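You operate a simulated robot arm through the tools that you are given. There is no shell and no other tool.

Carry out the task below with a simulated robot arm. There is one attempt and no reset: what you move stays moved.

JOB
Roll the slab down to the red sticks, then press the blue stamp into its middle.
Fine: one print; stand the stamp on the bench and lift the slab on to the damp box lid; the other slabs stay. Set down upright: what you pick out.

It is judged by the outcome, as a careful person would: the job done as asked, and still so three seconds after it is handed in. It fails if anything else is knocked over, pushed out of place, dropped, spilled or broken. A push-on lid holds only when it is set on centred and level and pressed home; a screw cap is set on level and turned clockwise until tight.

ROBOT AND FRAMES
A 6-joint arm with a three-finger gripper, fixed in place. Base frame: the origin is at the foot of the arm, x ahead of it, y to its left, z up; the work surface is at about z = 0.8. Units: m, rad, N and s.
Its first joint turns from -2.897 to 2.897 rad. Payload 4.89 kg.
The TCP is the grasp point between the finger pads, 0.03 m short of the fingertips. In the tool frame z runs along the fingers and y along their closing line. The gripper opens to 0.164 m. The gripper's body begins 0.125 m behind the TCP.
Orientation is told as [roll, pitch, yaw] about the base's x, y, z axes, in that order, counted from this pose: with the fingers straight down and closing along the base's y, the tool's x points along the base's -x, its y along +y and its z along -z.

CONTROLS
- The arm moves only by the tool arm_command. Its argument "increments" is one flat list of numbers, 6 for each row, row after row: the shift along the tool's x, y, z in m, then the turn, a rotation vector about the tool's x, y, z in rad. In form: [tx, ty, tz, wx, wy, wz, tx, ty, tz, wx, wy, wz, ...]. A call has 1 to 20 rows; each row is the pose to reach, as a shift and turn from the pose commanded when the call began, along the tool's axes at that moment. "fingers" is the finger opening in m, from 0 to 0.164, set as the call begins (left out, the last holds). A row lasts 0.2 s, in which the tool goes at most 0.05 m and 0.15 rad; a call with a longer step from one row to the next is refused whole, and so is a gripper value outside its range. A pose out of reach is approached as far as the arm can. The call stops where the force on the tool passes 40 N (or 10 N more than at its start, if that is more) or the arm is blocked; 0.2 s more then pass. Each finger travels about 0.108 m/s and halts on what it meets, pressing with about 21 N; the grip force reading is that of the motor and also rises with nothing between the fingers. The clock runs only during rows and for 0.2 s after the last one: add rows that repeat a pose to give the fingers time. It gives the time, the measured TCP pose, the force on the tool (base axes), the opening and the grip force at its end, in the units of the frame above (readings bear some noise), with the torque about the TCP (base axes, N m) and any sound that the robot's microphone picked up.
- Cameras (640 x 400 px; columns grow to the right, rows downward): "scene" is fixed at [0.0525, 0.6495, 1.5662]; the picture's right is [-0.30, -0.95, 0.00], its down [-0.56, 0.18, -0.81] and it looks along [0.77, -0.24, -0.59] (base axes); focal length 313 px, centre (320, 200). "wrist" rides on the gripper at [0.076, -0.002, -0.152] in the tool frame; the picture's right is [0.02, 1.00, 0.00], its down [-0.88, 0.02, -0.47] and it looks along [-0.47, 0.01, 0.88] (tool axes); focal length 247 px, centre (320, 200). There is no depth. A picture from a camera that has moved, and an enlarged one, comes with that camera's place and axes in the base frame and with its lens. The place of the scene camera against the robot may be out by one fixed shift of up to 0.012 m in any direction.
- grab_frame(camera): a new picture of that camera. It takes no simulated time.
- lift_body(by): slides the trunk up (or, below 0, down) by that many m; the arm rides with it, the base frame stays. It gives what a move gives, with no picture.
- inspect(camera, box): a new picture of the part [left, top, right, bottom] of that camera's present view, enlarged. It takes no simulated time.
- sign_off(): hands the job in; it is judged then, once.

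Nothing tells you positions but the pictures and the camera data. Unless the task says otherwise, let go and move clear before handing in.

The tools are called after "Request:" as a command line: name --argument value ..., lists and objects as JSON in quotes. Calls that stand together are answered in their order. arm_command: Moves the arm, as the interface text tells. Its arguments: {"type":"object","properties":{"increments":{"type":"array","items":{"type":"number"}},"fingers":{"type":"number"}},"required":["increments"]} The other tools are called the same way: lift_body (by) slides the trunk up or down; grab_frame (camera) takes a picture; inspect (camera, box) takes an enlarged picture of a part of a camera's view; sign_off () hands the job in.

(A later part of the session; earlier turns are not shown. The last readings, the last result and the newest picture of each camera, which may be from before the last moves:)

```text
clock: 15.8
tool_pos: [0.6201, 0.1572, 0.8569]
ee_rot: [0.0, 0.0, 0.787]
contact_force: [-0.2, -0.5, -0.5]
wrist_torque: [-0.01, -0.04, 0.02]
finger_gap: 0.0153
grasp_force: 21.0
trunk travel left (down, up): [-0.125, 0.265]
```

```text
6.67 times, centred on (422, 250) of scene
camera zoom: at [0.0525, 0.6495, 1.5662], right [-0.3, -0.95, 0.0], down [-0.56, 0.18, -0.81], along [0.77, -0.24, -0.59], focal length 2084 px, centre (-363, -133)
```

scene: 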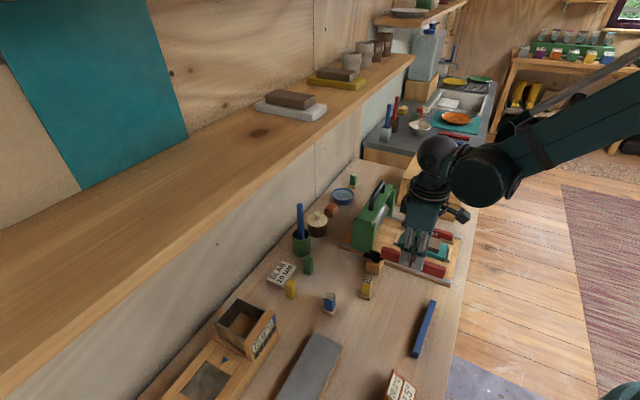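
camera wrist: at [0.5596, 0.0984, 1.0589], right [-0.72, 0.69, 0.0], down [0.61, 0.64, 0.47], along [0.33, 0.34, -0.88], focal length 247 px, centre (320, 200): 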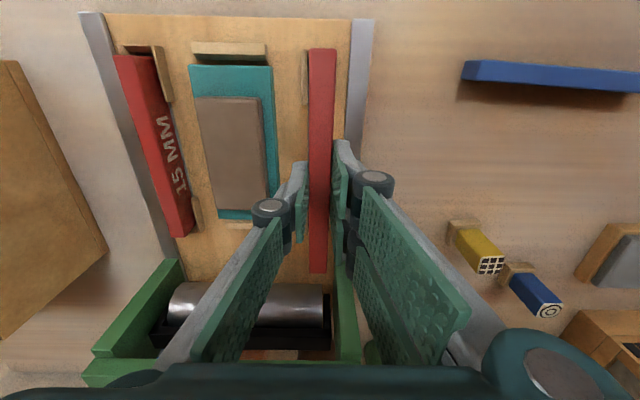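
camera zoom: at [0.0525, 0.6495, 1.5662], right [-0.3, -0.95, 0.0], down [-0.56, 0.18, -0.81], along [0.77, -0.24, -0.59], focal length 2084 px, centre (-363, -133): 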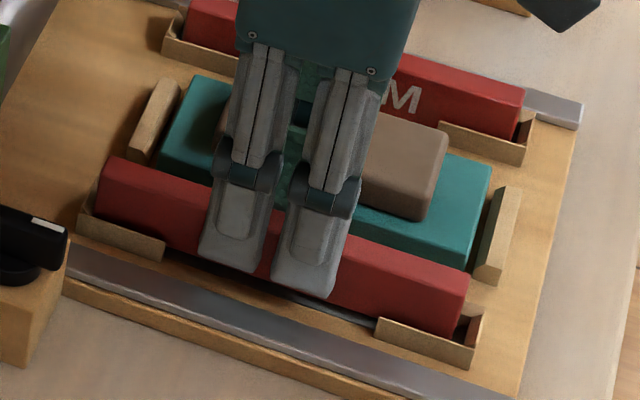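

Request:
arm_command --increments '[0, 0, 0.002, 0, 0, 0, 0, 0, 0.004, 0, 0, 0]'

Request:
inspect --camera "wrist" --box '[295, 10, 345, 50]'

Request:
inspect --camera "scene" --box '[380, 220, 465, 280]'

```text
clock: 16.4
tool_pos: [0.6192, 0.1585, 0.8524]
ee_rot: [0.001, 0.0, 0.785]
contact_force: [-0.3, -0.9, -0.8]
wrist_torque: [-0.07, 0.01, -0.04]
finger_gap: 0.0155
grasp_force: 20.8
trunk travel left (down, up): [-0.125, 0.265]
```

```text
10.00 times, centred on (320, 30) of wrist
camera zoom: at [0.567, 0.1017, 1.0054], right [-0.72, 0.69, 0.0], down [0.61, 0.64, 0.47], along [0.33, 0.34, -0.88], focal length 2470 px, centre (320, 1900)
```

zoom: 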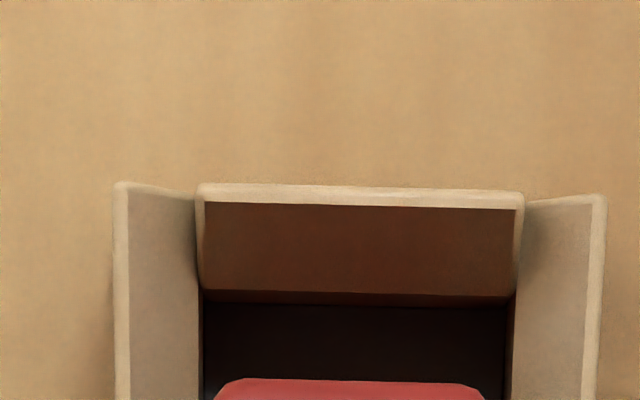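

```text
6.67 times, centred on (422, 250) of scene
camera zoom: at [0.0525, 0.6495, 1.5662], right [-0.3, -0.95, 0.0], down [-0.56, 0.18, -0.81], along [0.77, -0.24, -0.59], focal length 2084 px, centre (-363, -133)
```

zoom: 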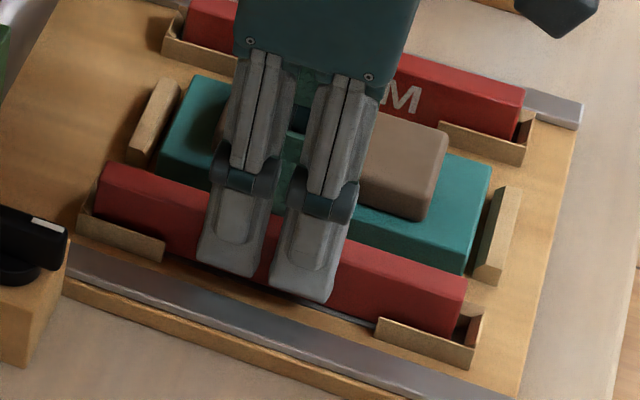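

Request:
grab_frame --camera "wrist"

Request:
inspect --camera "scene" --box '[390, 240, 450, 275]'

```text
taken
camera wrist: at [0.567, 0.1017, 1.0054], right [-0.72, 0.69, 0.0], down [0.61, 0.64, 0.47], along [0.33, 0.34, -0.88], focal length 247 px, centre (320, 200)
```

wrist: 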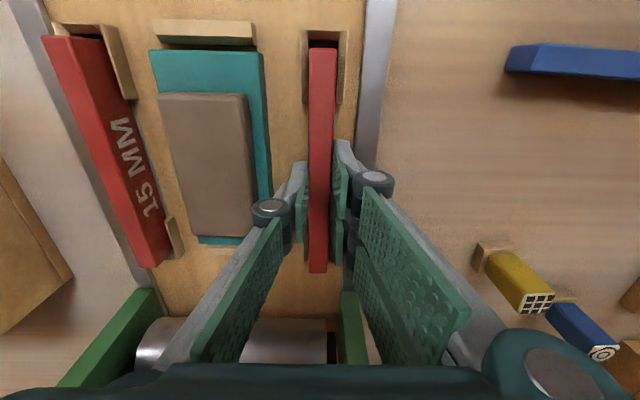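

```text
10.67 times, centred on (420, 258) of scene
camera zoom: at [0.0525, 0.6495, 1.5662], right [-0.3, -0.95, 0.0], down [-0.56, 0.18, -0.81], along [0.77, -0.24, -0.59], focal length 3334 px, centre (-747, -413)
```

zoom: 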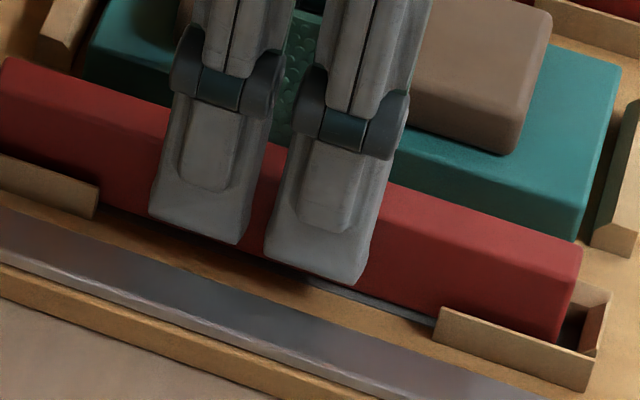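

No contact yet, so I'll keep easing down in small steps.

Request:
arm_command --increments '[0, 0, 0.002, 0, 0, 0, 0, 0, 0.003, 0, 0, 0]'

Request:
inspect --camera "scene" --box '[390, 240, 450, 275]'

```text
clock: 17.0
tool_pos: [0.6185, 0.1575, 0.85]
ee_rot: [0.0, 0.0, 0.786]
contact_force: [0.7, 1.4, 22.1]
wrist_torque: [0.0, -0.01, -0.01]
finger_gap: 0.0154
grasp_force: 20.7
trunk travel left (down, up): [-0.125, 0.265]
```

```text
10.67 times, centred on (420, 258) of scene
camera zoom: at [0.0525, 0.6495, 1.5662], right [-0.3, -0.95, 0.0], down [-0.56, 0.18, -0.81], along [0.77, -0.24, -0.59], focal length 3334 px, centre (-747, -413)
```

zoom: 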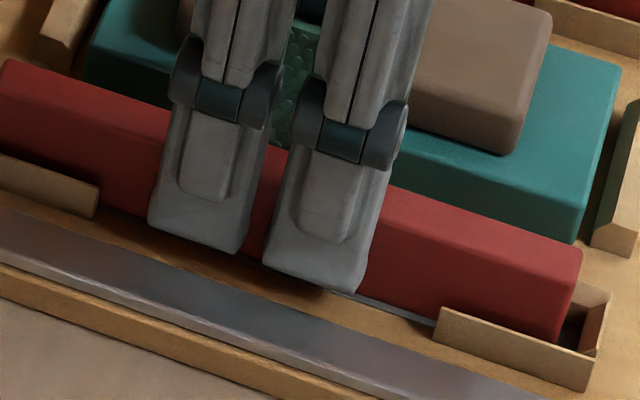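

Contact at about 22 N, so the stick is seated. I'll open the fingers just a little and raise straight up.

Request:
arm_command --increments '[0, 0, -0.001, 0, 0, 0, 0, 0, -0.001, 0, 0, 0]' --fingers 0.028

Request:
arm_command --increments '[0, 0, -0.02, 0, 0, 0, 0, 0, -0.06, 0, 0, 0, 0, 0, -0.1, 0, 0, 0, 0, 0, -0.14, 0, 0, 0]'

Request:
grab_frame --camera "wrist"

Request:
inspect --camera "scene" --box '[360, 200, 480, 290]'

```text
clock: 17.6
tool_pos: [0.62, 0.1569, 0.8493]
ee_rot: [0.0, 0.002, 0.786]
contact_force: [-0.2, 0.6, -0.1]
wrist_torque: [-0.06, 0.05, -0.01]
finger_gap: 0.0281
grasp_force: 0.0
trunk travel left (down, up): [-0.125, 0.265]
```

```text
clock: 18.6
tool_pos: [0.62, 0.1587, 0.9915]
ee_rot: [0.0, 0.001, 0.786]
contact_force: [-0.2, -0.1, -1.2]
wrist_torque: [-0.03, 0.16, -0.02]
finger_gap: 0.028
grasp_force: 0.1
trunk travel left (down, up): [-0.125, 0.265]
```

```text
taken
camera wrist: at [0.5671, 0.1028, 1.143], right [-0.72, 0.69, 0.0], down [0.61, 0.64, 0.47], along [0.33, 0.34, -0.88], focal length 247 px, centre (320, 200)
```

wrist: 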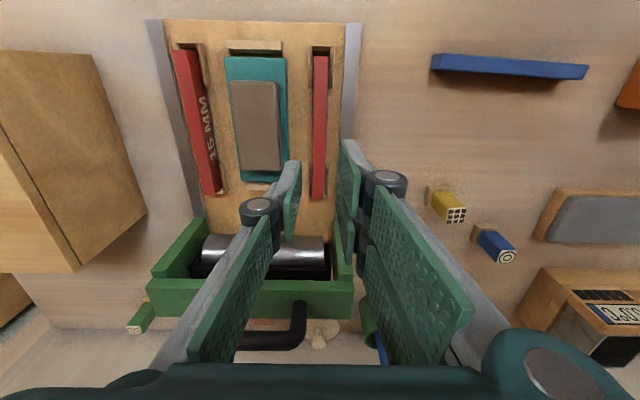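

```text
4.44 times, centred on (420, 245) of scene
camera zoom: at [0.0525, 0.6495, 1.5662], right [-0.3, -0.95, 0.0], down [-0.56, 0.18, -0.81], along [0.77, -0.24, -0.59], focal length 1389 px, centre (-124, 0)
```

zoom: 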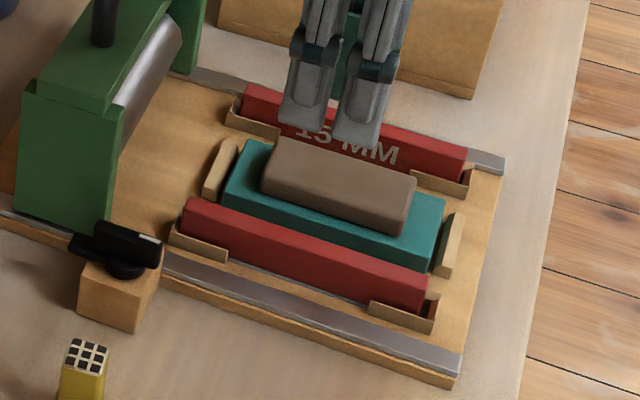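

Both red sticks are seated with matching tops. Next I'll turn back to yaw −45° and look at the carriage handle from above.

Request:
arm_command --increments '[0, 0, -0.035, 0, 0, 0.1428, 0, 0, -0.07, 0, 0, 0.2856, -0.01, 0.003, -0.08, 0, 0, 0.4284, -0.03, 0.006, -0.08, 0, 0, 0.5712, -0.05, 0.009, -0.08, 0, 0, 0.714, -0.07, 0.012, -0.08, 0, 0, 0.8568, -0.09, 0.015, -0.08, 0, 0, 0.9996, -0.11, 0.018, -0.08, 0, 0, 1.1424, -0.13, 0.021, -0.08, 0, 0, 1.2852, -0.14, 0.024, -0.08, 0, 0, 1.428, -0.15, 0.026, -0.08, 0, 0, 1.5708]' --fingers 0.1

Request:
grab_frame --camera "wrist"

Request:
inspect --camera "wrist" --box '[240, 150, 400, 270]'

Request:
inspect --camera "scene" --box '[330, 160, 450, 280]'

```text
clock: 21.0
tool_pos: [0.7075, 0.2818, 1.0714]
ee_rot: [0.001, 0.001, -0.787]
contact_force: [0.1, -0.7, 0.5]
wrist_torque: [0.02, 0.0, 0.0]
finger_gap: 0.1001
grasp_force: 0.1
trunk travel left (down, up): [-0.125, 0.265]
```

```text
taken
camera wrist: at [0.6531, 0.3352, 1.2235], right [0.69, 0.72, 0.0], down [0.63, -0.61, 0.47], along [0.34, -0.33, -0.88], focal length 247 px, centre (320, 200)
```

wrist: 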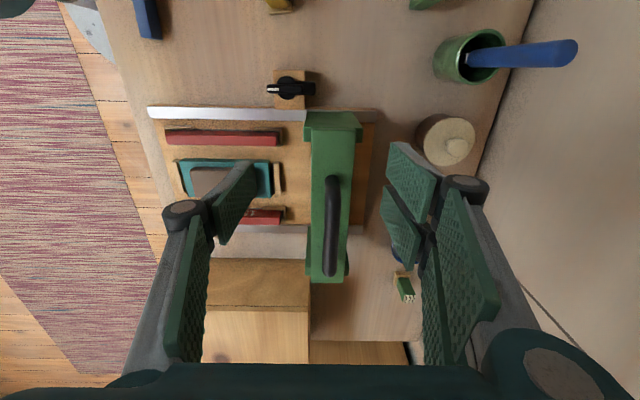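

```text
3.33 times, centred on (320, 210) of wrist
camera zoom: at [0.6531, 0.3352, 1.2235], right [0.69, 0.72, 0.0], down [0.63, -0.61, 0.47], along [0.34, -0.33, -0.88], focal length 823 px, centre (320, 167)
```

zoom: 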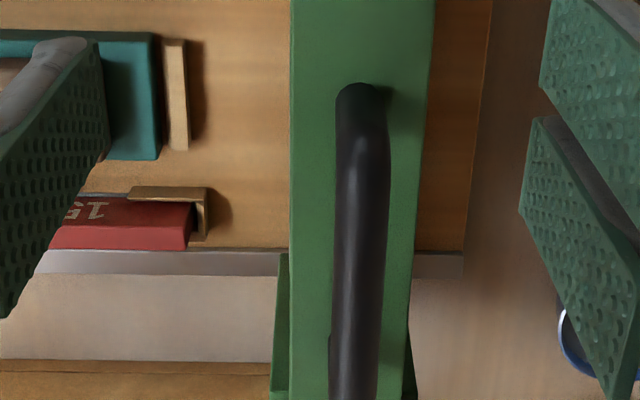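

```text
3.33 times, centred on (390, 220) of scene
camera zoom: at [0.0525, 0.6495, 1.5662], right [-0.3, -0.95, 0.0], down [-0.56, 0.18, -0.81], along [0.77, -0.24, -0.59], focal length 1042 px, centre (87, 133)
```

zoom: 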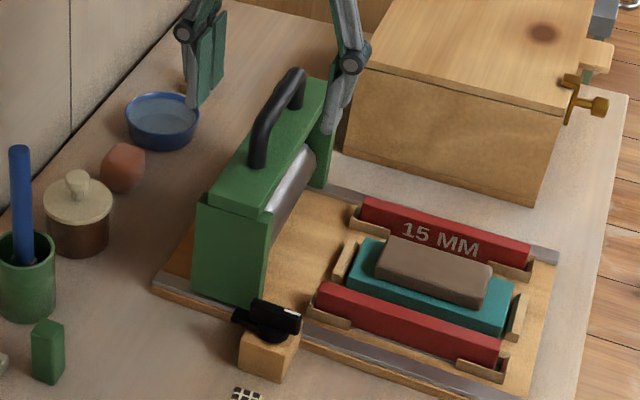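

The handle bar runs along v near u≈0.717. I'll shift the wrist over it to triangulate its height before descending.

Request:
arm_command --increments '[-0.04, 0.008, 0, 0, 0, 0, -0.08, 0.016, 0, 0, 0, 0, -0.08, 0.016, 0, 0, 0, 0]'

Request:
grab_frame --camera "wrist"

Request:
inspect --camera "scene" --box '[330, 140, 450, 240]'

```text
clock: 21.8
tool_pos: [0.7742, 0.2357, 1.0691]
ee_rot: [0.0, -0.001, -0.785]
contact_force: [-0.6, 0.5, 0.8]
wrist_torque: [-0.02, 0.03, 0.0]
finger_gap: 0.1
grasp_force: 0.2
trunk travel left (down, up): [-0.125, 0.265]
```

```text
taken
camera wrist: at [0.7203, 0.2885, 1.2224], right [0.69, 0.72, 0.0], down [0.64, -0.61, 0.47], along [0.34, -0.33, -0.88], focal length 247 px, centre (320, 200)
```

wrist: 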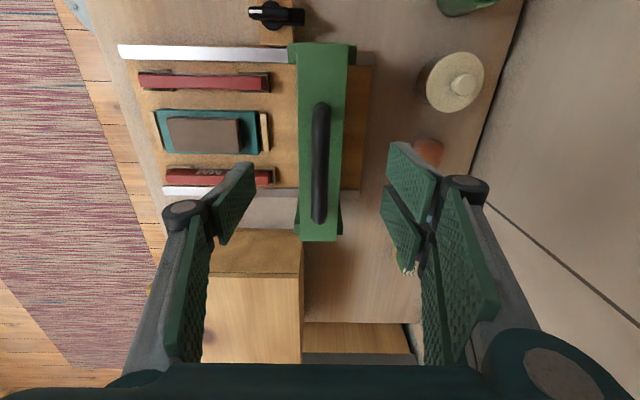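

```text
4.00 times, centred on (390, 190) of scene
camera zoom: at [0.0525, 0.6495, 1.5662], right [-0.3, -0.95, 0.0], down [-0.56, 0.18, -0.81], along [0.77, -0.24, -0.59], focal length 1250 px, centre (40, 240)
```

zoom: 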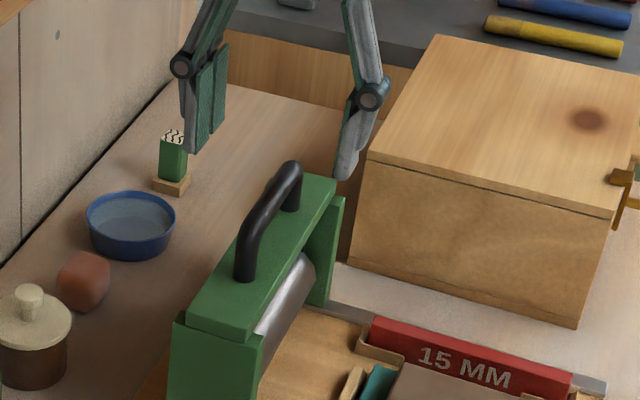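

Triangulated: the handle bar is at u≈0.715, v≈0.395, z≈0.988. I'll descend with the fingers straddling it.

Request:
arm_command --increments '[-0.014, 0.0007, 0.02, 0, 0, 0, -0.014, 0.0007, 0.05, 0, 0, 0, -0.014, 0.0007, 0.081, 0, 0, 0]'

Request:
grab_frame --camera "wrist"

Request:
inspect --camera "scene" --box '[330, 140, 450, 240]'

```text
clock: 22.6
tool_pos: [0.7858, 0.2275, 0.9881]
ee_rot: [0.0, 0.0, -0.786]
contact_force: [-1.4, 0.1, 0.8]
wrist_torque: [0.01, -0.15, -0.02]
finger_gap: 0.1002
grasp_force: 0.1
trunk travel left (down, up): [-0.125, 0.265]
```

```text
taken
camera wrist: at [0.7315, 0.2805, 1.1405], right [0.69, 0.72, 0.0], down [0.64, -0.61, 0.47], along [0.34, -0.33, -0.88], focal length 247 px, centre (320, 200)
```

wrist: 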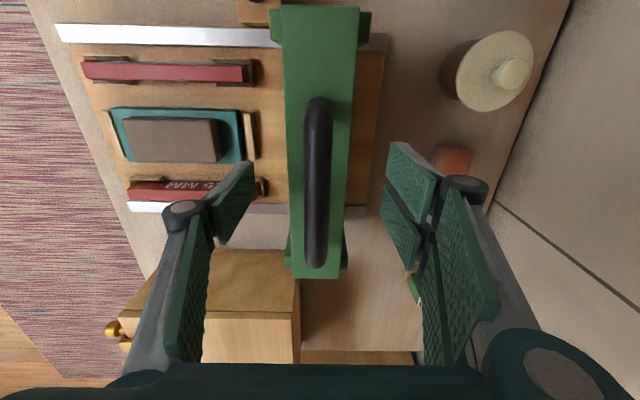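

```text
4.00 times, centred on (390, 190) of scene
camera zoom: at [0.0525, 0.6495, 1.5662], right [-0.3, -0.95, 0.0], down [-0.56, 0.18, -0.81], along [0.77, -0.24, -0.59], focal length 1250 px, centre (40, 240)
```

zoom: 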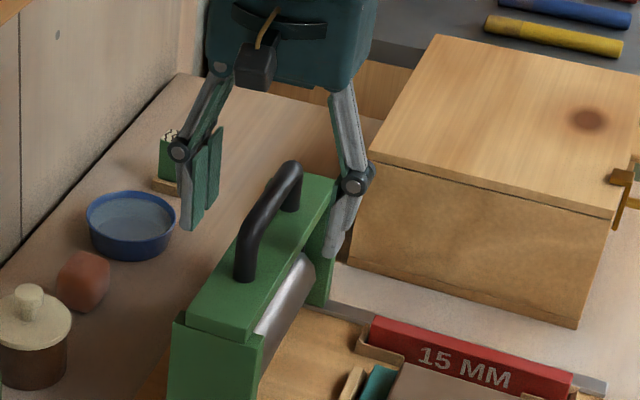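

The fingers straddle the handle. I'll close on the bar.

Request:
arm_command --increments '[0, -0.002, 0, 0, 0, 0, 0, -0.002, 0, 0, 0, 0, 0, -0.002, 0, 0, 0, 0, 0, -0.002, 0, 0, 0, 0]' --fingers 0.0

Request:
grab_frame --camera "wrist"

Request:
inspect --camera "scene" --box '[330, 140, 450, 240]'

```text
clock: 23.6
tool_pos: [0.7848, 0.2267, 0.9888]
ee_rot: [0.0, 0.001, -0.785]
contact_force: [-2.3, -1.2, -10.3]
wrist_torque: [-0.08, -0.11, 0.08]
finger_gap: 0.0164
grasp_force: 45.2
trunk travel left (down, up): [-0.125, 0.265]
```

```text
taken
camera wrist: at [0.7304, 0.279, 1.1403], right [0.69, 0.72, 0.0], down [0.64, -0.61, 0.47], along [0.34, -0.33, -0.88], focal length 247 px, centre (320, 200)
```

wrist: 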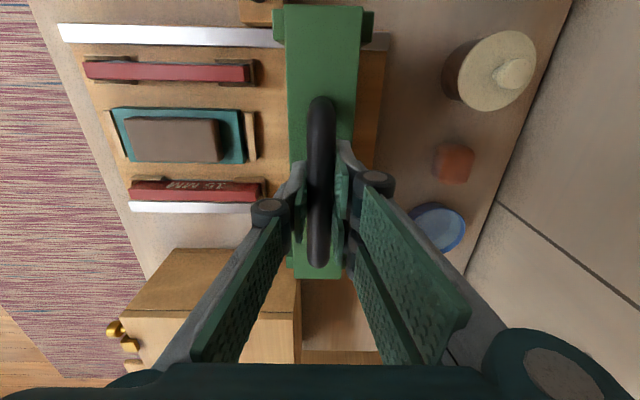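

```text
4.00 times, centred on (390, 190) of scene
camera zoom: at [0.0525, 0.6495, 1.5662], right [-0.3, -0.95, 0.0], down [-0.56, 0.18, -0.81], along [0.77, -0.24, -0.59], focal length 1250 px, centre (40, 240)
```

zoom: 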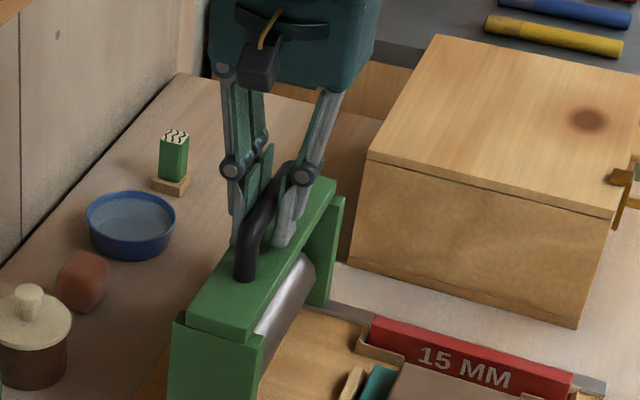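

The handle is gripped. I'll test a short pull along −u to see whether the carriage rolls freely.

Request:
arm_command --increments '[0, 0, 0.002, 0, 0, 0, 0, -0.005, 0.002, 0, 0, 0, 0, -0.01, 0.002, 0, 0, 0, 0, -0.015, 0.002, 0, 0, 0]'

Request:
grab_frame --camera "wrist"

Request:
inspect --camera "scene" --box '[330, 180, 450, 280]'

```text
clock: 24.6
tool_pos: [0.772, 0.2148, 0.9892]
ee_rot: [-0.001, 0.001, -0.786]
contact_force: [3.3, -3.1, 30.7]
wrist_torque: [0.33, 0.26, 0.12]
finger_gap: 0.0161
grasp_force: 45.0
trunk travel left (down, up): [-0.125, 0.265]
```

```text
taken
camera wrist: at [0.7177, 0.2665, 1.1402], right [0.69, 0.72, 0.0], down [0.64, -0.61, 0.47], along [0.34, -0.33, -0.88], focal length 247 px, centre (320, 200)
```

wrist: 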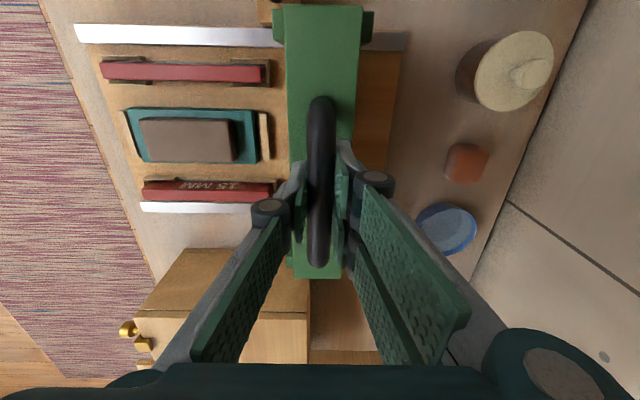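

```text
4.00 times, centred on (390, 230) of scene
camera zoom: at [0.0525, 0.6495, 1.5662], right [-0.3, -0.95, 0.0], down [-0.56, 0.18, -0.81], along [0.77, -0.24, -0.59], focal length 1250 px, centre (40, 80)
```

zoom: 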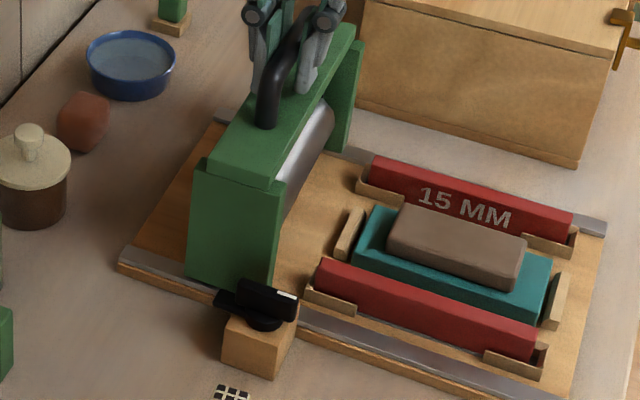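

The carriage rolls freely past the latch. I'll ease the down-pressure a bit and keep rolling toward the slab.

Request:
arm_command --increments '[0, -0.008, -0.0006, 0, 0, 0, 0, -0.016, -0.0006, 0, 0, 0, 0, -0.024, -0.0006, 0, 0, 0, 0, -0.032, -0.0006, 0, 0, 0, 0, -0.04, -0.0006, 0, 0, 0]'

Request:
inspect --camera "scene" --box '[340, 190, 460, 290]'

```text
clock: 25.8
tool_pos: [0.7434, 0.1865, 0.9877]
ee_rot: [0.0, 0.0, -0.787]
contact_force: [3.7, -6.0, -5.1]
wrist_torque: [-0.14, -0.23, 0.04]
finger_gap: 0.0162
grasp_force: 45.2
trunk travel left (down, up): [-0.125, 0.265]
```

```text
4.00 times, centred on (400, 240) of scene
camera zoom: at [0.0525, 0.6495, 1.5662], right [-0.3, -0.95, 0.0], down [-0.56, 0.18, -0.81], along [0.77, -0.24, -0.59], focal length 1250 px, centre (0, 40)
```

zoom: 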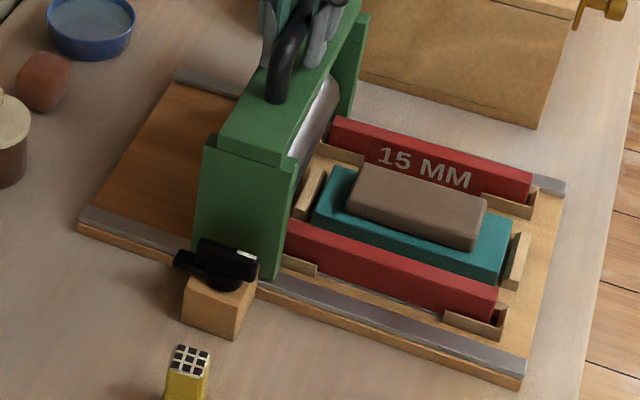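

Request:
arm_command --increments '[-0.0003, -0.008, 0.001, 0, 0, 0, -0.0003, -0.016, 0.001, 0, 0, 0, -0.0003, -0.024, 0.001, 0, 0, 0, -0.0003, -0.032, 0.001, 0, 0, 0]'

Request:
inspect --camera "scene" --box '[350, 190, 470, 290]'

Request:
grab_frame --camera "wrist"

```text
clock: 26.8
tool_pos: [0.7244, 0.1678, 0.988]
ee_rot: [0.002, -0.001, -0.786]
contact_force: [7.4, 5.3, 21.0]
wrist_torque: [0.24, 0.46, -0.1]
finger_gap: 0.0158
grasp_force: 44.9
trunk travel left (down, up): [-0.125, 0.265]
stopped in row 4: the force on the tool passed its limit at 41 N (the readings are from after the stop); the commanded pose is now the measured one
```

```text
4.00 times, centred on (410, 240) of scene
camera zoom: at [0.0525, 0.6495, 1.5662], right [-0.3, -0.95, 0.0], down [-0.56, 0.18, -0.81], along [0.77, -0.24, -0.59], focal length 1250 px, centre (-40, 40)
```

zoom: 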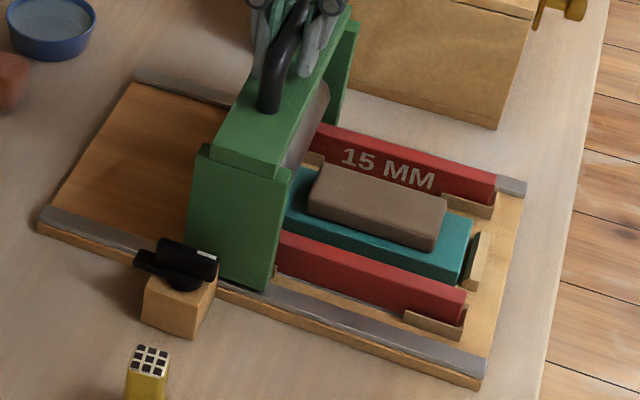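

```text
taken
camera wrist: at [0.6707, 0.2197, 1.14], right [0.69, 0.72, 0.0], down [0.64, -0.61, 0.47], along [0.34, -0.33, -0.88], focal length 247 px, centre (320, 200)
```

wrist: 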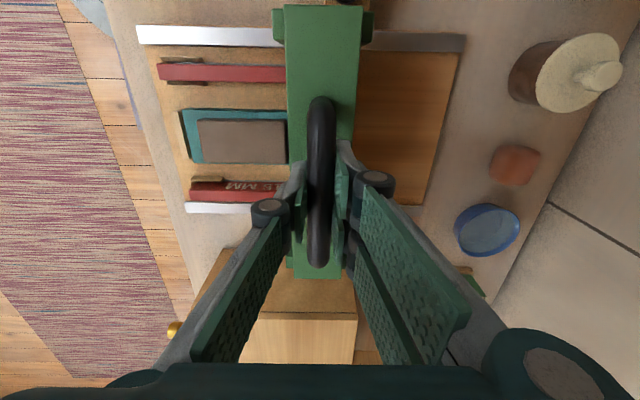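

The roller has reached the slab's edge and the force limit stopped it. I'll push more slowly and see whether the clay yields.

Request:
arm_command --increments '[0, -0.002, 0, 0, 0, 0, 0, -0.004, 0, 0, 0, 0, 0, -0.006, 0, 0, 0, 0, 0, -0.008, 0, 0, 0, 0, 0, -0.01, 0, 0, 0, 0]'

Request:
inspect --camera "scene" --box '[350, 190, 470, 290]'

```text
clock: 27.9
tool_pos: [0.7187, 0.1603, 0.987]
ee_rot: [0.002, -0.002, -0.785]
contact_force: [2.2, 1.8, 23.9]
wrist_torque: [0.25, 0.32, 0.05]
finger_gap: 0.016
grasp_force: 45.5
trunk travel left (down, up): [-0.125, 0.265]
stopped in row 5: the force on the tool passed its limit at 42 N (the readings are from after the stop); the commanded pose is now the measured one
```

```text
4.00 times, centred on (410, 240) of scene
camera zoom: at [0.0525, 0.6495, 1.5662], right [-0.3, -0.95, 0.0], down [-0.56, 0.18, -0.81], along [0.77, -0.24, -0.59], focal length 1250 px, centre (-40, 40)
```

zoom: 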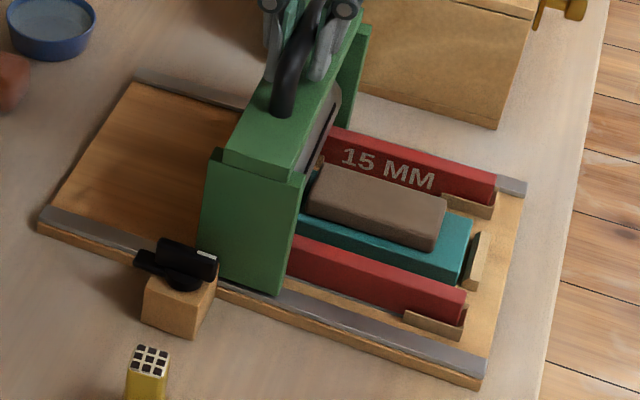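

It advances slowly under load. I'll lower the down-press a little so more of the force budget goes to pulling.

Request:
arm_command --increments '[0, 0, -0.0008, 0, 0, 0, 0, -0.002, -0.0008, 0, 0, 0, 0, -0.004, -0.0008, 0, 0, 0, 0, -0.006, -0.0008, 0, 0, 0, 0, -0.008, -0.0008, 0, 0, 0, 0, -0.01, -0.0008, 0, 0, 0, 0, -0.012, -0.0008, 0, 0, 0, 0, -0.014, -0.0008, 0, 0, 0, 0, -0.016, -0.0008, 0, 0, 0, 0, -0.018, -0.0008, 0, 0, 0, 0, -0.02, -0.0008, 0, 0, 0]'

Request:
inspect --camera "scene" --box '[350, 190, 470, 290]'

Request:
grab_frame --camera "wrist"

```text
clock: 30.3
tool_pos: [0.7034, 0.1466, 0.9862]
ee_rot: [0.0, -0.002, -0.784]
contact_force: [-9.1, 16.5, -6.8]
wrist_torque: [-0.85, -0.84, 0.06]
finger_gap: 0.016
grasp_force: 44.7
trunk travel left (down, up): [-0.125, 0.265]
```

```text
4.00 times, centred on (410, 240) of scene
camera zoom: at [0.0525, 0.6495, 1.5662], right [-0.3, -0.95, 0.0], down [-0.56, 0.18, -0.81], along [0.77, -0.24, -0.59], focal length 1250 px, centre (-40, 40)
```

zoom: 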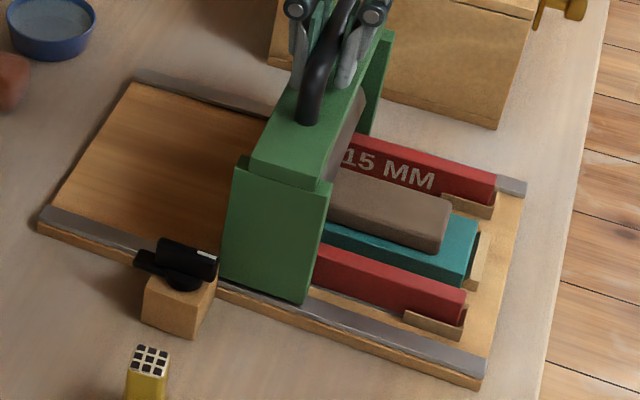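

```text
taken
camera wrist: at [0.6499, 0.1988, 1.1399], right [0.69, 0.72, 0.0], down [0.64, -0.61, 0.47], along [0.34, -0.33, -0.88], focal length 247 px, centre (320, 200)
```

wrist: 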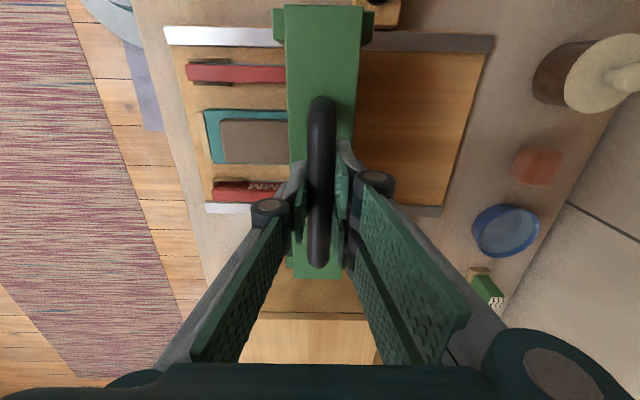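

It is rolling now. I'll correct the small sideways load and keep going at the same slow speed.

Request:
arm_command --increments '[0.0008, -0.002, -0.0002, 0, 0, 0, 0.0008, -0.004, -0.0002, 0, 0, 0, 0.0008, -0.006, -0.0002, 0, 0, 0, 0.0008, -0.008, -0.0002, 0, 0, 0, 0.0008, -0.01, -0.0002, 0, 0, 0, 0.0008, -0.012, -0.0002, 0, 0, 0, 0.0008, -0.014, -0.0002, 0, 0, 0, 0.0008, -0.016, -0.0002, 0, 0, 0, 0.0008, -0.018, -0.0002, 0, 0, 0, 0.0008, -0.02, -0.0002, 0, 0, 0, 0.0008, -0.022, -0.0002, 0, 0, 0, 0.0008, -0.024, -0.0002, 0, 0, 0]'

Request:
inspect --camera "scene" --box '[350, 190, 470, 290]'

```text
clock: 32.9
tool_pos: [0.6872, 0.1283, 0.9878]
ee_rot: [0.0, -0.001, -0.787]
contact_force: [9.1, -8.1, 14.1]
wrist_torque: [0.11, 0.12, 0.1]
finger_gap: 0.0159
grasp_force: 45.0
trunk travel left (down, up): [-0.125, 0.265]
```

```text
4.00 times, centred on (410, 240) of scene
camera zoom: at [0.0525, 0.6495, 1.5662], right [-0.3, -0.95, 0.0], down [-0.56, 0.18, -0.81], along [0.77, -0.24, -0.59], focal length 1250 px, centre (-40, 40)
```

zoom: 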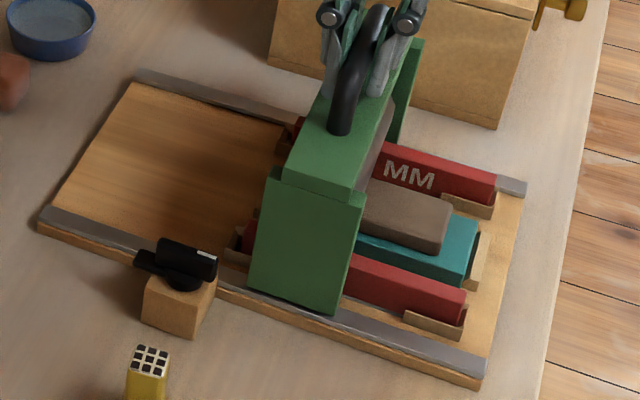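

Request:
arm_command --increments '[-0.0003, -0.0025, 0, 0, 0, 0, -0.0003, -0.005, 0, 0, 0, 0, -0.0003, -0.0075, 0, 0, 0, 0, -0.0003, -0.01, 0, 0, 0, 0, -0.0003, -0.0125, 0, 0, 0, 0, -0.0003, -0.015, 0, 0, 0, 0, -0.0003, -0.0175, 0, 0, 0, 0, -0.0003, -0.02, 0, 0, 0, 0, -0.0003, -0.0225, 0, 0, 0, 0, -0.0003, -0.025, 0, 0, 0, 0, -0.0003, -0.0275, 0, 0, 0, 0, -0.0003, -0.03, 0, 0, 0, 0]'

Request:
inspect --camera "scene" --box '[350, 190, 470, 290]'

```text
clock: 35.5
tool_pos: [0.6656, 0.1071, 0.9885]
ee_rot: [0.0, -0.004, -0.784]
contact_force: [0.0, 0.0, 7.3]
wrist_torque: [-0.02, -0.08, 0.11]
finger_gap: 0.0161
grasp_force: 44.9
trunk travel left (down, up): [-0.125, 0.265]
```

```text
4.00 times, centred on (410, 240) of scene
camera zoom: at [0.0525, 0.6495, 1.5662], right [-0.3, -0.95, 0.0], down [-0.56, 0.18, -0.81], along [0.77, -0.24, -0.59], focal length 1250 px, centre (-40, 40)
```

zoom: 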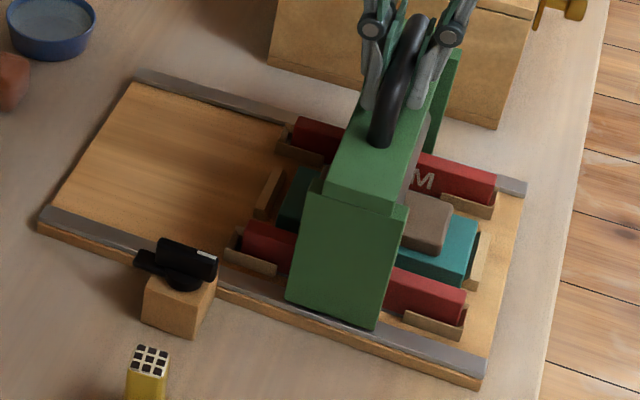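

Request:
arm_command --increments '[0, -0.003, 0, 0, 0, 0, 0, -0.006, 0, 0, 0, 0, 0, -0.009, 0, 0, 0, 0, 0, -0.012, 0, 0, 0, 0, 0, -0.015, 0, 0, 0, 0, 0, -0.018, 0, 0, 0, 0, 0, -0.021, 0, 0, 0, 0, 0, -0.024, 0, 0, 0, 0, 0, -0.027, 0, 0, 0, 0, 0, -0.03, 0, 0, 0, 0, 0, -0.033, 0, 0, 0, 0, 0, -0.036, 0, 0, 0, 0]'

Request:
inspect --camera "scene" --box '[360, 190, 480, 290]'

Request:
grab_frame --camera "wrist"

```text
clock: 38.1
tool_pos: [0.6395, 0.0827, 0.988]
ee_rot: [-0.002, 0.0, -0.785]
contact_force: [1.2, 0.1, -23.2]
wrist_torque: [-0.27, -0.23, 0.09]
finger_gap: 0.0161
grasp_force: 45.2
trunk travel left (down, up): [-0.125, 0.265]
```

```text
4.00 times, centred on (420, 240) of scene
camera zoom: at [0.0525, 0.6495, 1.5662], right [-0.3, -0.95, 0.0], down [-0.56, 0.18, -0.81], along [0.77, -0.24, -0.59], focal length 1250 px, centre (-80, 40)
```

zoom: 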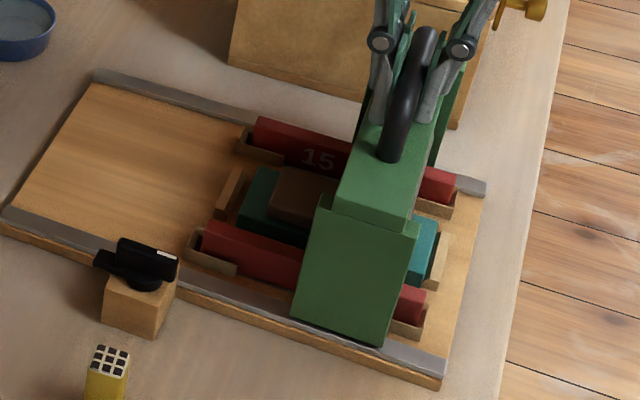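

```text
taken
camera wrist: at [0.5862, 0.135, 1.1399], right [0.69, 0.72, 0.0], down [0.64, -0.61, 0.47], along [0.34, -0.33, -0.88], focal length 247 px, centre (320, 200)
```

wrist: 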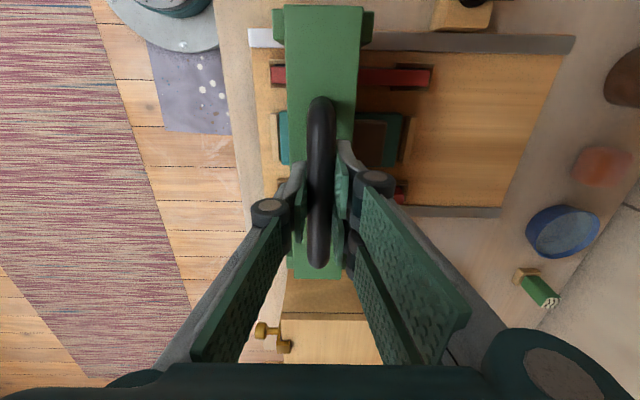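

The tool is now lifting slightly, so I'll press down about 1 mm and continue to the end of the slab, stopping before the board's edge.

Request:
arm_command --increments '[0, -0.001, 0.0013, 0, 0, 0, 0, -0.004, 0.0015, 0, 0, 0, 0, -0.007, 0.0015, 0, 0, 0, 0, -0.01, 0.0015, 0, 0, 0, 0, -0.013, 0.0015, 0, 0, 0, 0, -0.016, 0.0015, 0, 0, 0, 0, -0.019, 0.0015, 0, 0, 0, 0, -0.022, 0.0015, 0, 0, 0, 0, -0.025, 0.0015, 0, 0, 0, 0, -0.028, 0.0015, 0, 0, 0, 0, -0.031, 0.0015, 0, 0, 0]'

Request:
inspect --camera "scene" --box '[360, 190, 480, 290]'

Request:
grab_frame --camera "wrist"

```text
clock: 39.4
tool_pos: [0.6305, 0.0738, 0.9872]
ee_rot: [0.0, -0.003, -0.787]
contact_force: [0.8, 1.2, 19.1]
wrist_torque: [0.31, 0.46, 0.16]
finger_gap: 0.0163
grasp_force: 45.4
trunk travel left (down, up): [-0.125, 0.265]
stopped in row 6: the force on the tool passed its limit at 41 N (the readings are from after the stop); the commanded pose is now the measured one
```

```text
4.00 times, centred on (420, 240) of scene
camera zoom: at [0.0525, 0.6495, 1.5662], right [-0.3, -0.95, 0.0], down [-0.56, 0.18, -0.81], along [0.77, -0.24, -0.59], focal length 1250 px, centre (-80, 40)
```

zoom: 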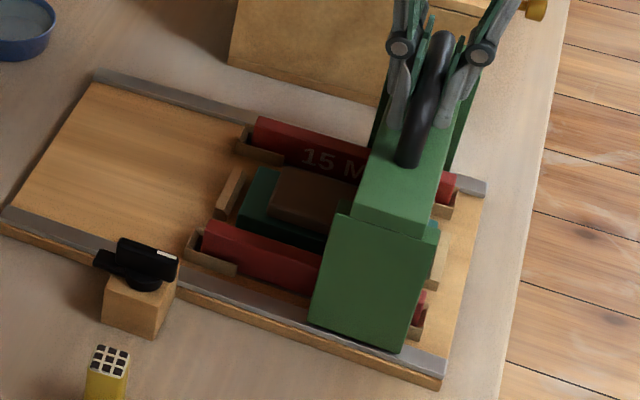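

```text
taken
camera wrist: at [0.5767, 0.126, 1.1397], right [0.69, 0.72, 0.0], down [0.63, -0.61, 0.48], along [0.34, -0.33, -0.88], focal length 247 px, centre (320, 200)
```

wrist: 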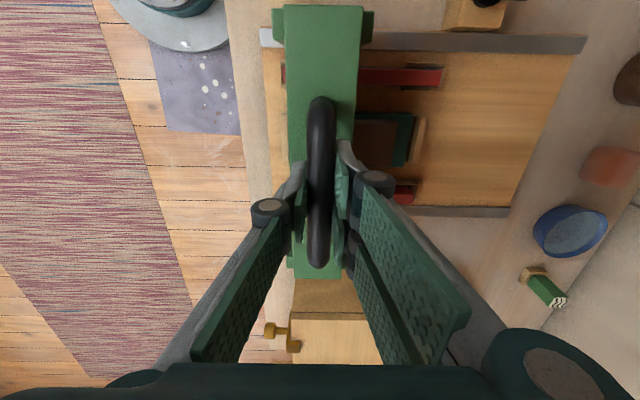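

Request:
arm_command --increments '[0, -0.001, -0.0006, 0, 0, 0, 0, -0.003, -0.0006, 0, 0, 0, 0, -0.005, -0.0006, 0, 0, 0, 0, -0.008, -0.0006, 0, 0, 0, 0, -0.011, -0.0006, 0, 0, 0, 0, -0.014, -0.0006, 0, 0, 0, 0, -0.017, -0.0006, 0, 0, 0, 0, -0.019, -0.0006, 0, 0, 0]'

Request:
inspect --camera "scene" --box '[360, 190, 480, 290]'

Request:
grab_frame --camera "wrist"

```text
clock: 41.2
tool_pos: [0.6182, 0.0607, 0.9876]
ee_rot: [0.0, -0.003, -0.788]
contact_force: [7.9, -1.5, -7.1]
wrist_torque: [0.09, 0.08, 0.14]
finger_gap: 0.0161
grasp_force: 44.8
trunk travel left (down, up): [-0.125, 0.265]
```

```text
4.00 times, centred on (420, 240) of scene
camera zoom: at [0.0525, 0.6495, 1.5662], right [-0.3, -0.95, 0.0], down [-0.56, 0.18, -0.81], along [0.77, -0.24, -0.59], focal length 1250 px, centre (-80, 40)
```

zoom: 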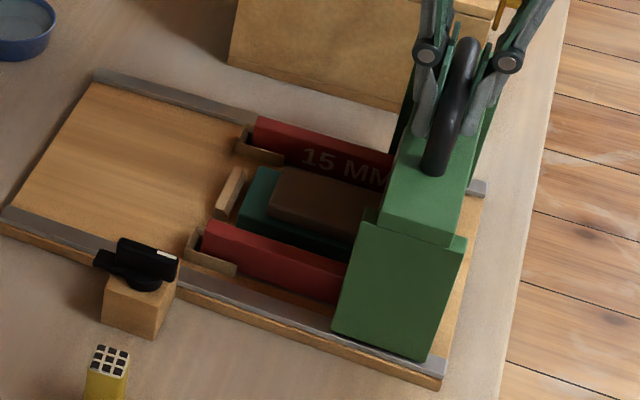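

```text
taken
camera wrist: at [0.5639, 0.1131, 1.1397], right [0.69, 0.72, 0.0], down [0.63, -0.61, 0.47], along [0.34, -0.33, -0.88], focal length 247 px, centre (320, 200)
```

wrist: 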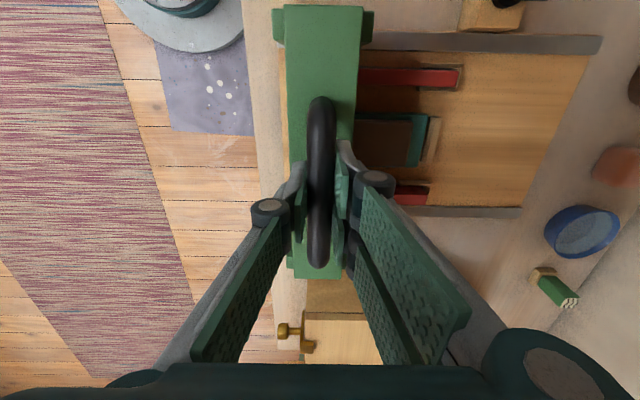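

The roller should now be at the slab's far end, with about 12 mm of rail left. I'll go 6 mm further, then roll back to the parked position.

Request:
arm_command --increments '[-0.0002, -0.002, 0.0004, 0, 0, 0, -0.0002, -0.004, 0.0004, 0, 0, 0, -0.0002, -0.006, 0.0004, 0, 0, 0, -0.0002, -0.006, 0.0004, 0, 0, 0]'

Request:
inspect --camera "scene" --box '[370, 210, 470, 290]'

```text
clock: 41.7
tool_pos: [0.6184, 0.0608, 0.988]
ee_rot: [0.003, -0.003, -0.787]
contact_force: [4.1, 11.2, -2.5]
wrist_torque: [-0.12, -0.12, -0.13]
finger_gap: 0.0159
grasp_force: 44.7
trunk travel left (down, up): [-0.125, 0.265]
stopped in row 2: the force on the tool passed its limit at 45 N (the readings are from after the stop); the commanded pose is now the measured one
```

```text
5.00 times, centred on (420, 250) of scene
camera zoom: at [0.0525, 0.6495, 1.5662], right [-0.3, -0.95, 0.0], down [-0.56, 0.18, -0.81], along [0.77, -0.24, -0.59], focal length 1563 px, centre (-180, -50)
```

zoom: 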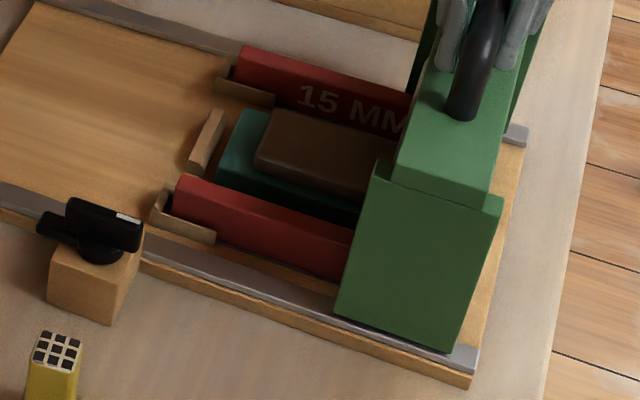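

That's the carriage's end stop, so the pass is complete. I'll roll back toward the parking end.

Request:
arm_command --increments '[0, 0.005, 0, 0, 0, 0, 0, 0.01, 0, 0, 0, 0, 0, 0.015, 0, 0, 0, 0, 0, 0.02, 0, 0, 0, 0, 0, 0.025, 0, 0, 0, 0, 0, 0.03, 0, 0, 0, 0, 0, 0.035, 0, 0, 0, 0, 0, 0.04, 0, 0, 0, 0, 0, 0.045, 0, 0, 0, 0, 0, 0.05, 0, 0, 0, 0]'

Request:
inspect --camera "scene" --box '[360, 190, 480, 290]'

```text
clock: 42.7
tool_pos: [0.6304, 0.0727, 0.9872]
ee_rot: [0.004, 0.0, -0.783]
contact_force: [-8.0, 4.6, -13.9]
wrist_torque: [-0.08, -0.29, -0.05]
finger_gap: 0.016
grasp_force: 45.4
trunk travel left (down, up): [-0.125, 0.265]
stopped in row 4: the force on the tool passed its limit at 42 N (the readings are from after the stop); the commanded pose is now the measured one
```

```text
4.00 times, centred on (420, 240) of scene
camera zoom: at [0.0525, 0.6495, 1.5662], right [-0.3, -0.95, 0.0], down [-0.56, 0.18, -0.81], along [0.77, -0.24, -0.59], focal length 1250 px, centre (-80, 40)
```

zoom: 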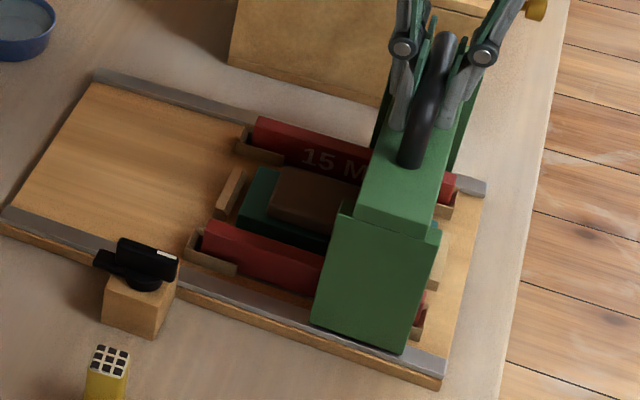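

Request:
arm_command --increments '[0.0003, 0.002, 0.0006, 0, 0, 0, 0.0003, 0.004, 0.0006, 0, 0, 0, 0.0003, 0.006, 0.0006, 0, 0, 0, 0.0003, 0.008, 0.0006, 0, 0, 0, 0.0003, 0.01, 0.0006, 0, 0, 0, 0.0003, 0.012, 0.0006, 0, 0, 0, 0.0003, 0.014, 0.0006, 0, 0, 0, 0.0003, 0.016, 0.0006, 0, 0, 0, 0.0003, 0.018, 0.0006, 0, 0, 0, 0.0003, 0.02, 0.0006, 0, 0, 0, 0.0003, 0.022, 0.0006, 0, 0, 0, 0.0003, 0.024, 0.0006, 0, 0, 0, 0.0003, 0.026, 0.0006, 0, 0, 0, 0.0003, 0.028, 0.0006, 0, 0, 0, 0.0003, 0.03, 0.0006, 0, 0, 0, 0.0003, 0.032, 0.0006, 0, 0, 0]'

Request:
inspect --camera "scene" --box '[360, 190, 480, 290]'

Request:
grab_frame --camera "wrist"

```text
clock: 46.1
tool_pos: [0.6529, 0.094, 0.9857]
ee_rot: [0.002, 0.002, -0.786]
contact_force: [6.5, -8.6, 19.7]
wrist_torque: [-0.4, -0.44, -0.11]
finger_gap: 0.0157
grasp_force: 44.6
trunk travel left (down, up): [-0.125, 0.265]
```

```text
4.00 times, centred on (420, 240) of scene
camera zoom: at [0.0525, 0.6495, 1.5662], right [-0.3, -0.95, 0.0], down [-0.56, 0.18, -0.81], along [0.77, -0.24, -0.59], focal length 1250 px, centre (-80, 40)
```

zoom: 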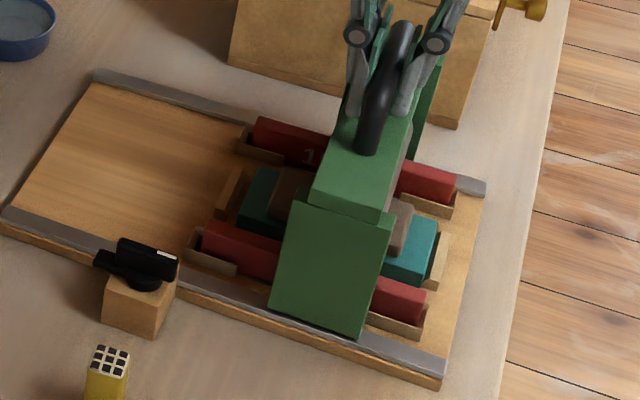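

```text
taken
camera wrist: at [0.5977, 0.1464, 1.1397], right [0.69, 0.72, 0.0], down [0.64, -0.61, 0.47], along [0.34, -0.32, -0.88], focal length 247 px, centre (320, 200)
```

wrist: 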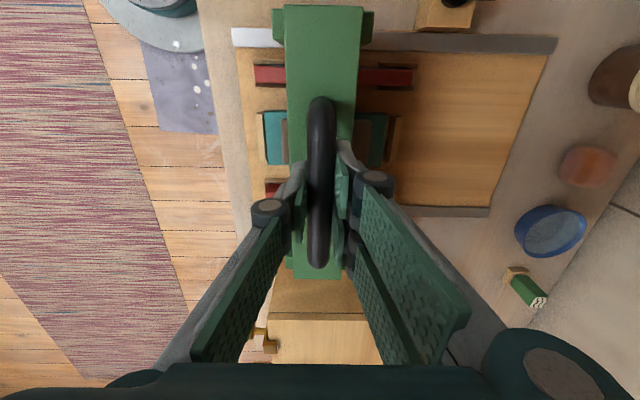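

Request:
arm_command --increments '[-0.0002, 0.003, -0.0005, 0, 0, 0, -0.0002, 0.006, -0.0005, 0, 0, 0, -0.0002, 0.009, -0.0005, 0, 0, 0, -0.0002, 0.012, -0.0005, 0, 0, 0, -0.0002, 0.015, -0.0005, 0, 0, 0, -0.0002, 0.018, -0.0005, 0, 0, 0, -0.0002, 0.021, -0.0005, 0, 0, 0, -0.0002, 0.024, -0.0005, 0, 0, 0, -0.0002, 0.027, -0.0005, 0, 0, 0, -0.0002, 0.03, -0.0005, 0, 0, 0, -0.0002, 0.033, -0.0005, 0, 0, 0, -0.0002, 0.036, -0.0005, 0, 0, 0, -0.0002, 0.039, -0.0005, 0, 0, 0, -0.0002, 0.042, -0.0005, 0, 0, 0, -0.0002, 0.045, -0.0005, 0, 0, 0, -0.0002, 0.048, -0.0005, 0, 0, 0]'

Request:
inspect --camera "scene" --box '[360, 190, 480, 290]'

```text
clock: 48.5
tool_pos: [0.6763, 0.1176, 0.9874]
ee_rot: [0.003, -0.001, -0.785]
contact_force: [-7.0, 3.9, -17.1]
wrist_torque: [-0.33, -0.51, -0.18]
finger_gap: 0.0163
grasp_force: 44.7
trunk travel left (down, up): [-0.125, 0.265]
stopped in row 12: the force on the tool passed its limit at 41 N (the readings are from after the stop); the commanded pose is now the measured one
```

```text
4.00 times, centred on (420, 240) of scene
camera zoom: at [0.0525, 0.6495, 1.5662], right [-0.3, -0.95, 0.0], down [-0.56, 0.18, -0.81], along [0.77, -0.24, -0.59], focal length 1250 px, centre (-80, 40)
```

zoom: 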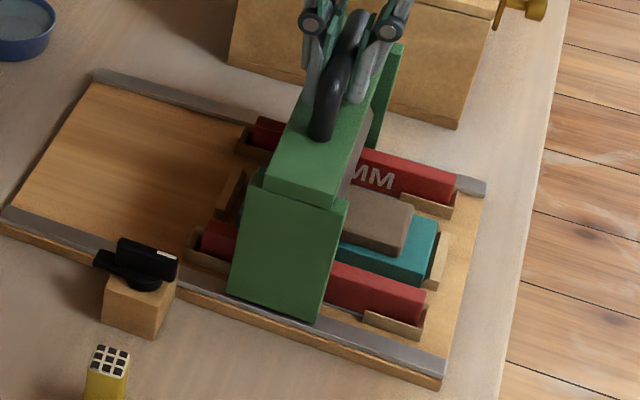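

Request:
arm_command --increments '[0.0002, 0.003, 0.0006, 0, 0, 0, 0.0002, 0.006, 0.0006, 0, 0, 0, 0.0002, 0.009, 0.0006, 0, 0, 0, 0.0002, 0.012, 0.0006, 0, 0, 0, 0.0002, 0.015, 0.0006, 0, 0, 0, 0.0002, 0.018, 0.0006, 0, 0, 0, 0.0002, 0.021, 0.0006, 0, 0, 0, 0.0002, 0.024, 0.0006, 0, 0, 0, 0.0002, 0.027, 0.0006, 0, 0, 0, 0.0002, 0.03, 0.0006, 0, 0, 0, 0.0002, 0.033, 0.0006, 0, 0, 0, 0.0002, 0.036, 0.0006, 0, 0, 0, 0.0002, 0.039, 0.0006, 0, 0, 0]'

Request:
inspect --camera "scene" --box '[350, 190, 470, 290]'

```text
clock: 51.3
tool_pos: [0.7032, 0.1443, 0.9866]
ee_rot: [0.006, -0.001, -0.784]
contact_force: [-4.2, 3.5, -14.0]
wrist_torque: [-0.3, -0.27, -0.17]
finger_gap: 0.016
grasp_force: 44.5
trunk travel left (down, up): [-0.125, 0.265]
```

```text
4.00 times, centred on (410, 240) of scene
camera zoom: at [0.0525, 0.6495, 1.5662], right [-0.3, -0.95, 0.0], down [-0.56, 0.18, -0.81], along [0.77, -0.24, -0.59], focal length 1250 px, centre (-40, 40)
```

zoom: 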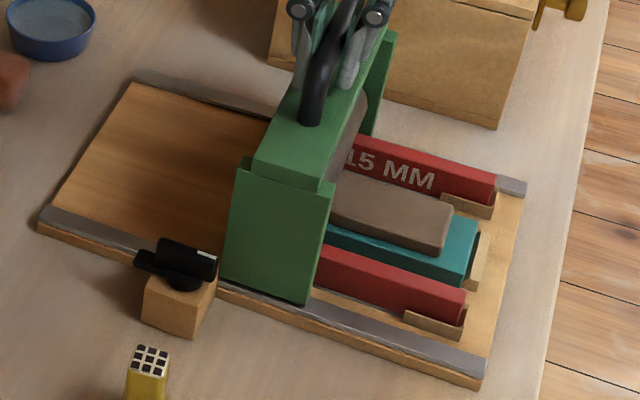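

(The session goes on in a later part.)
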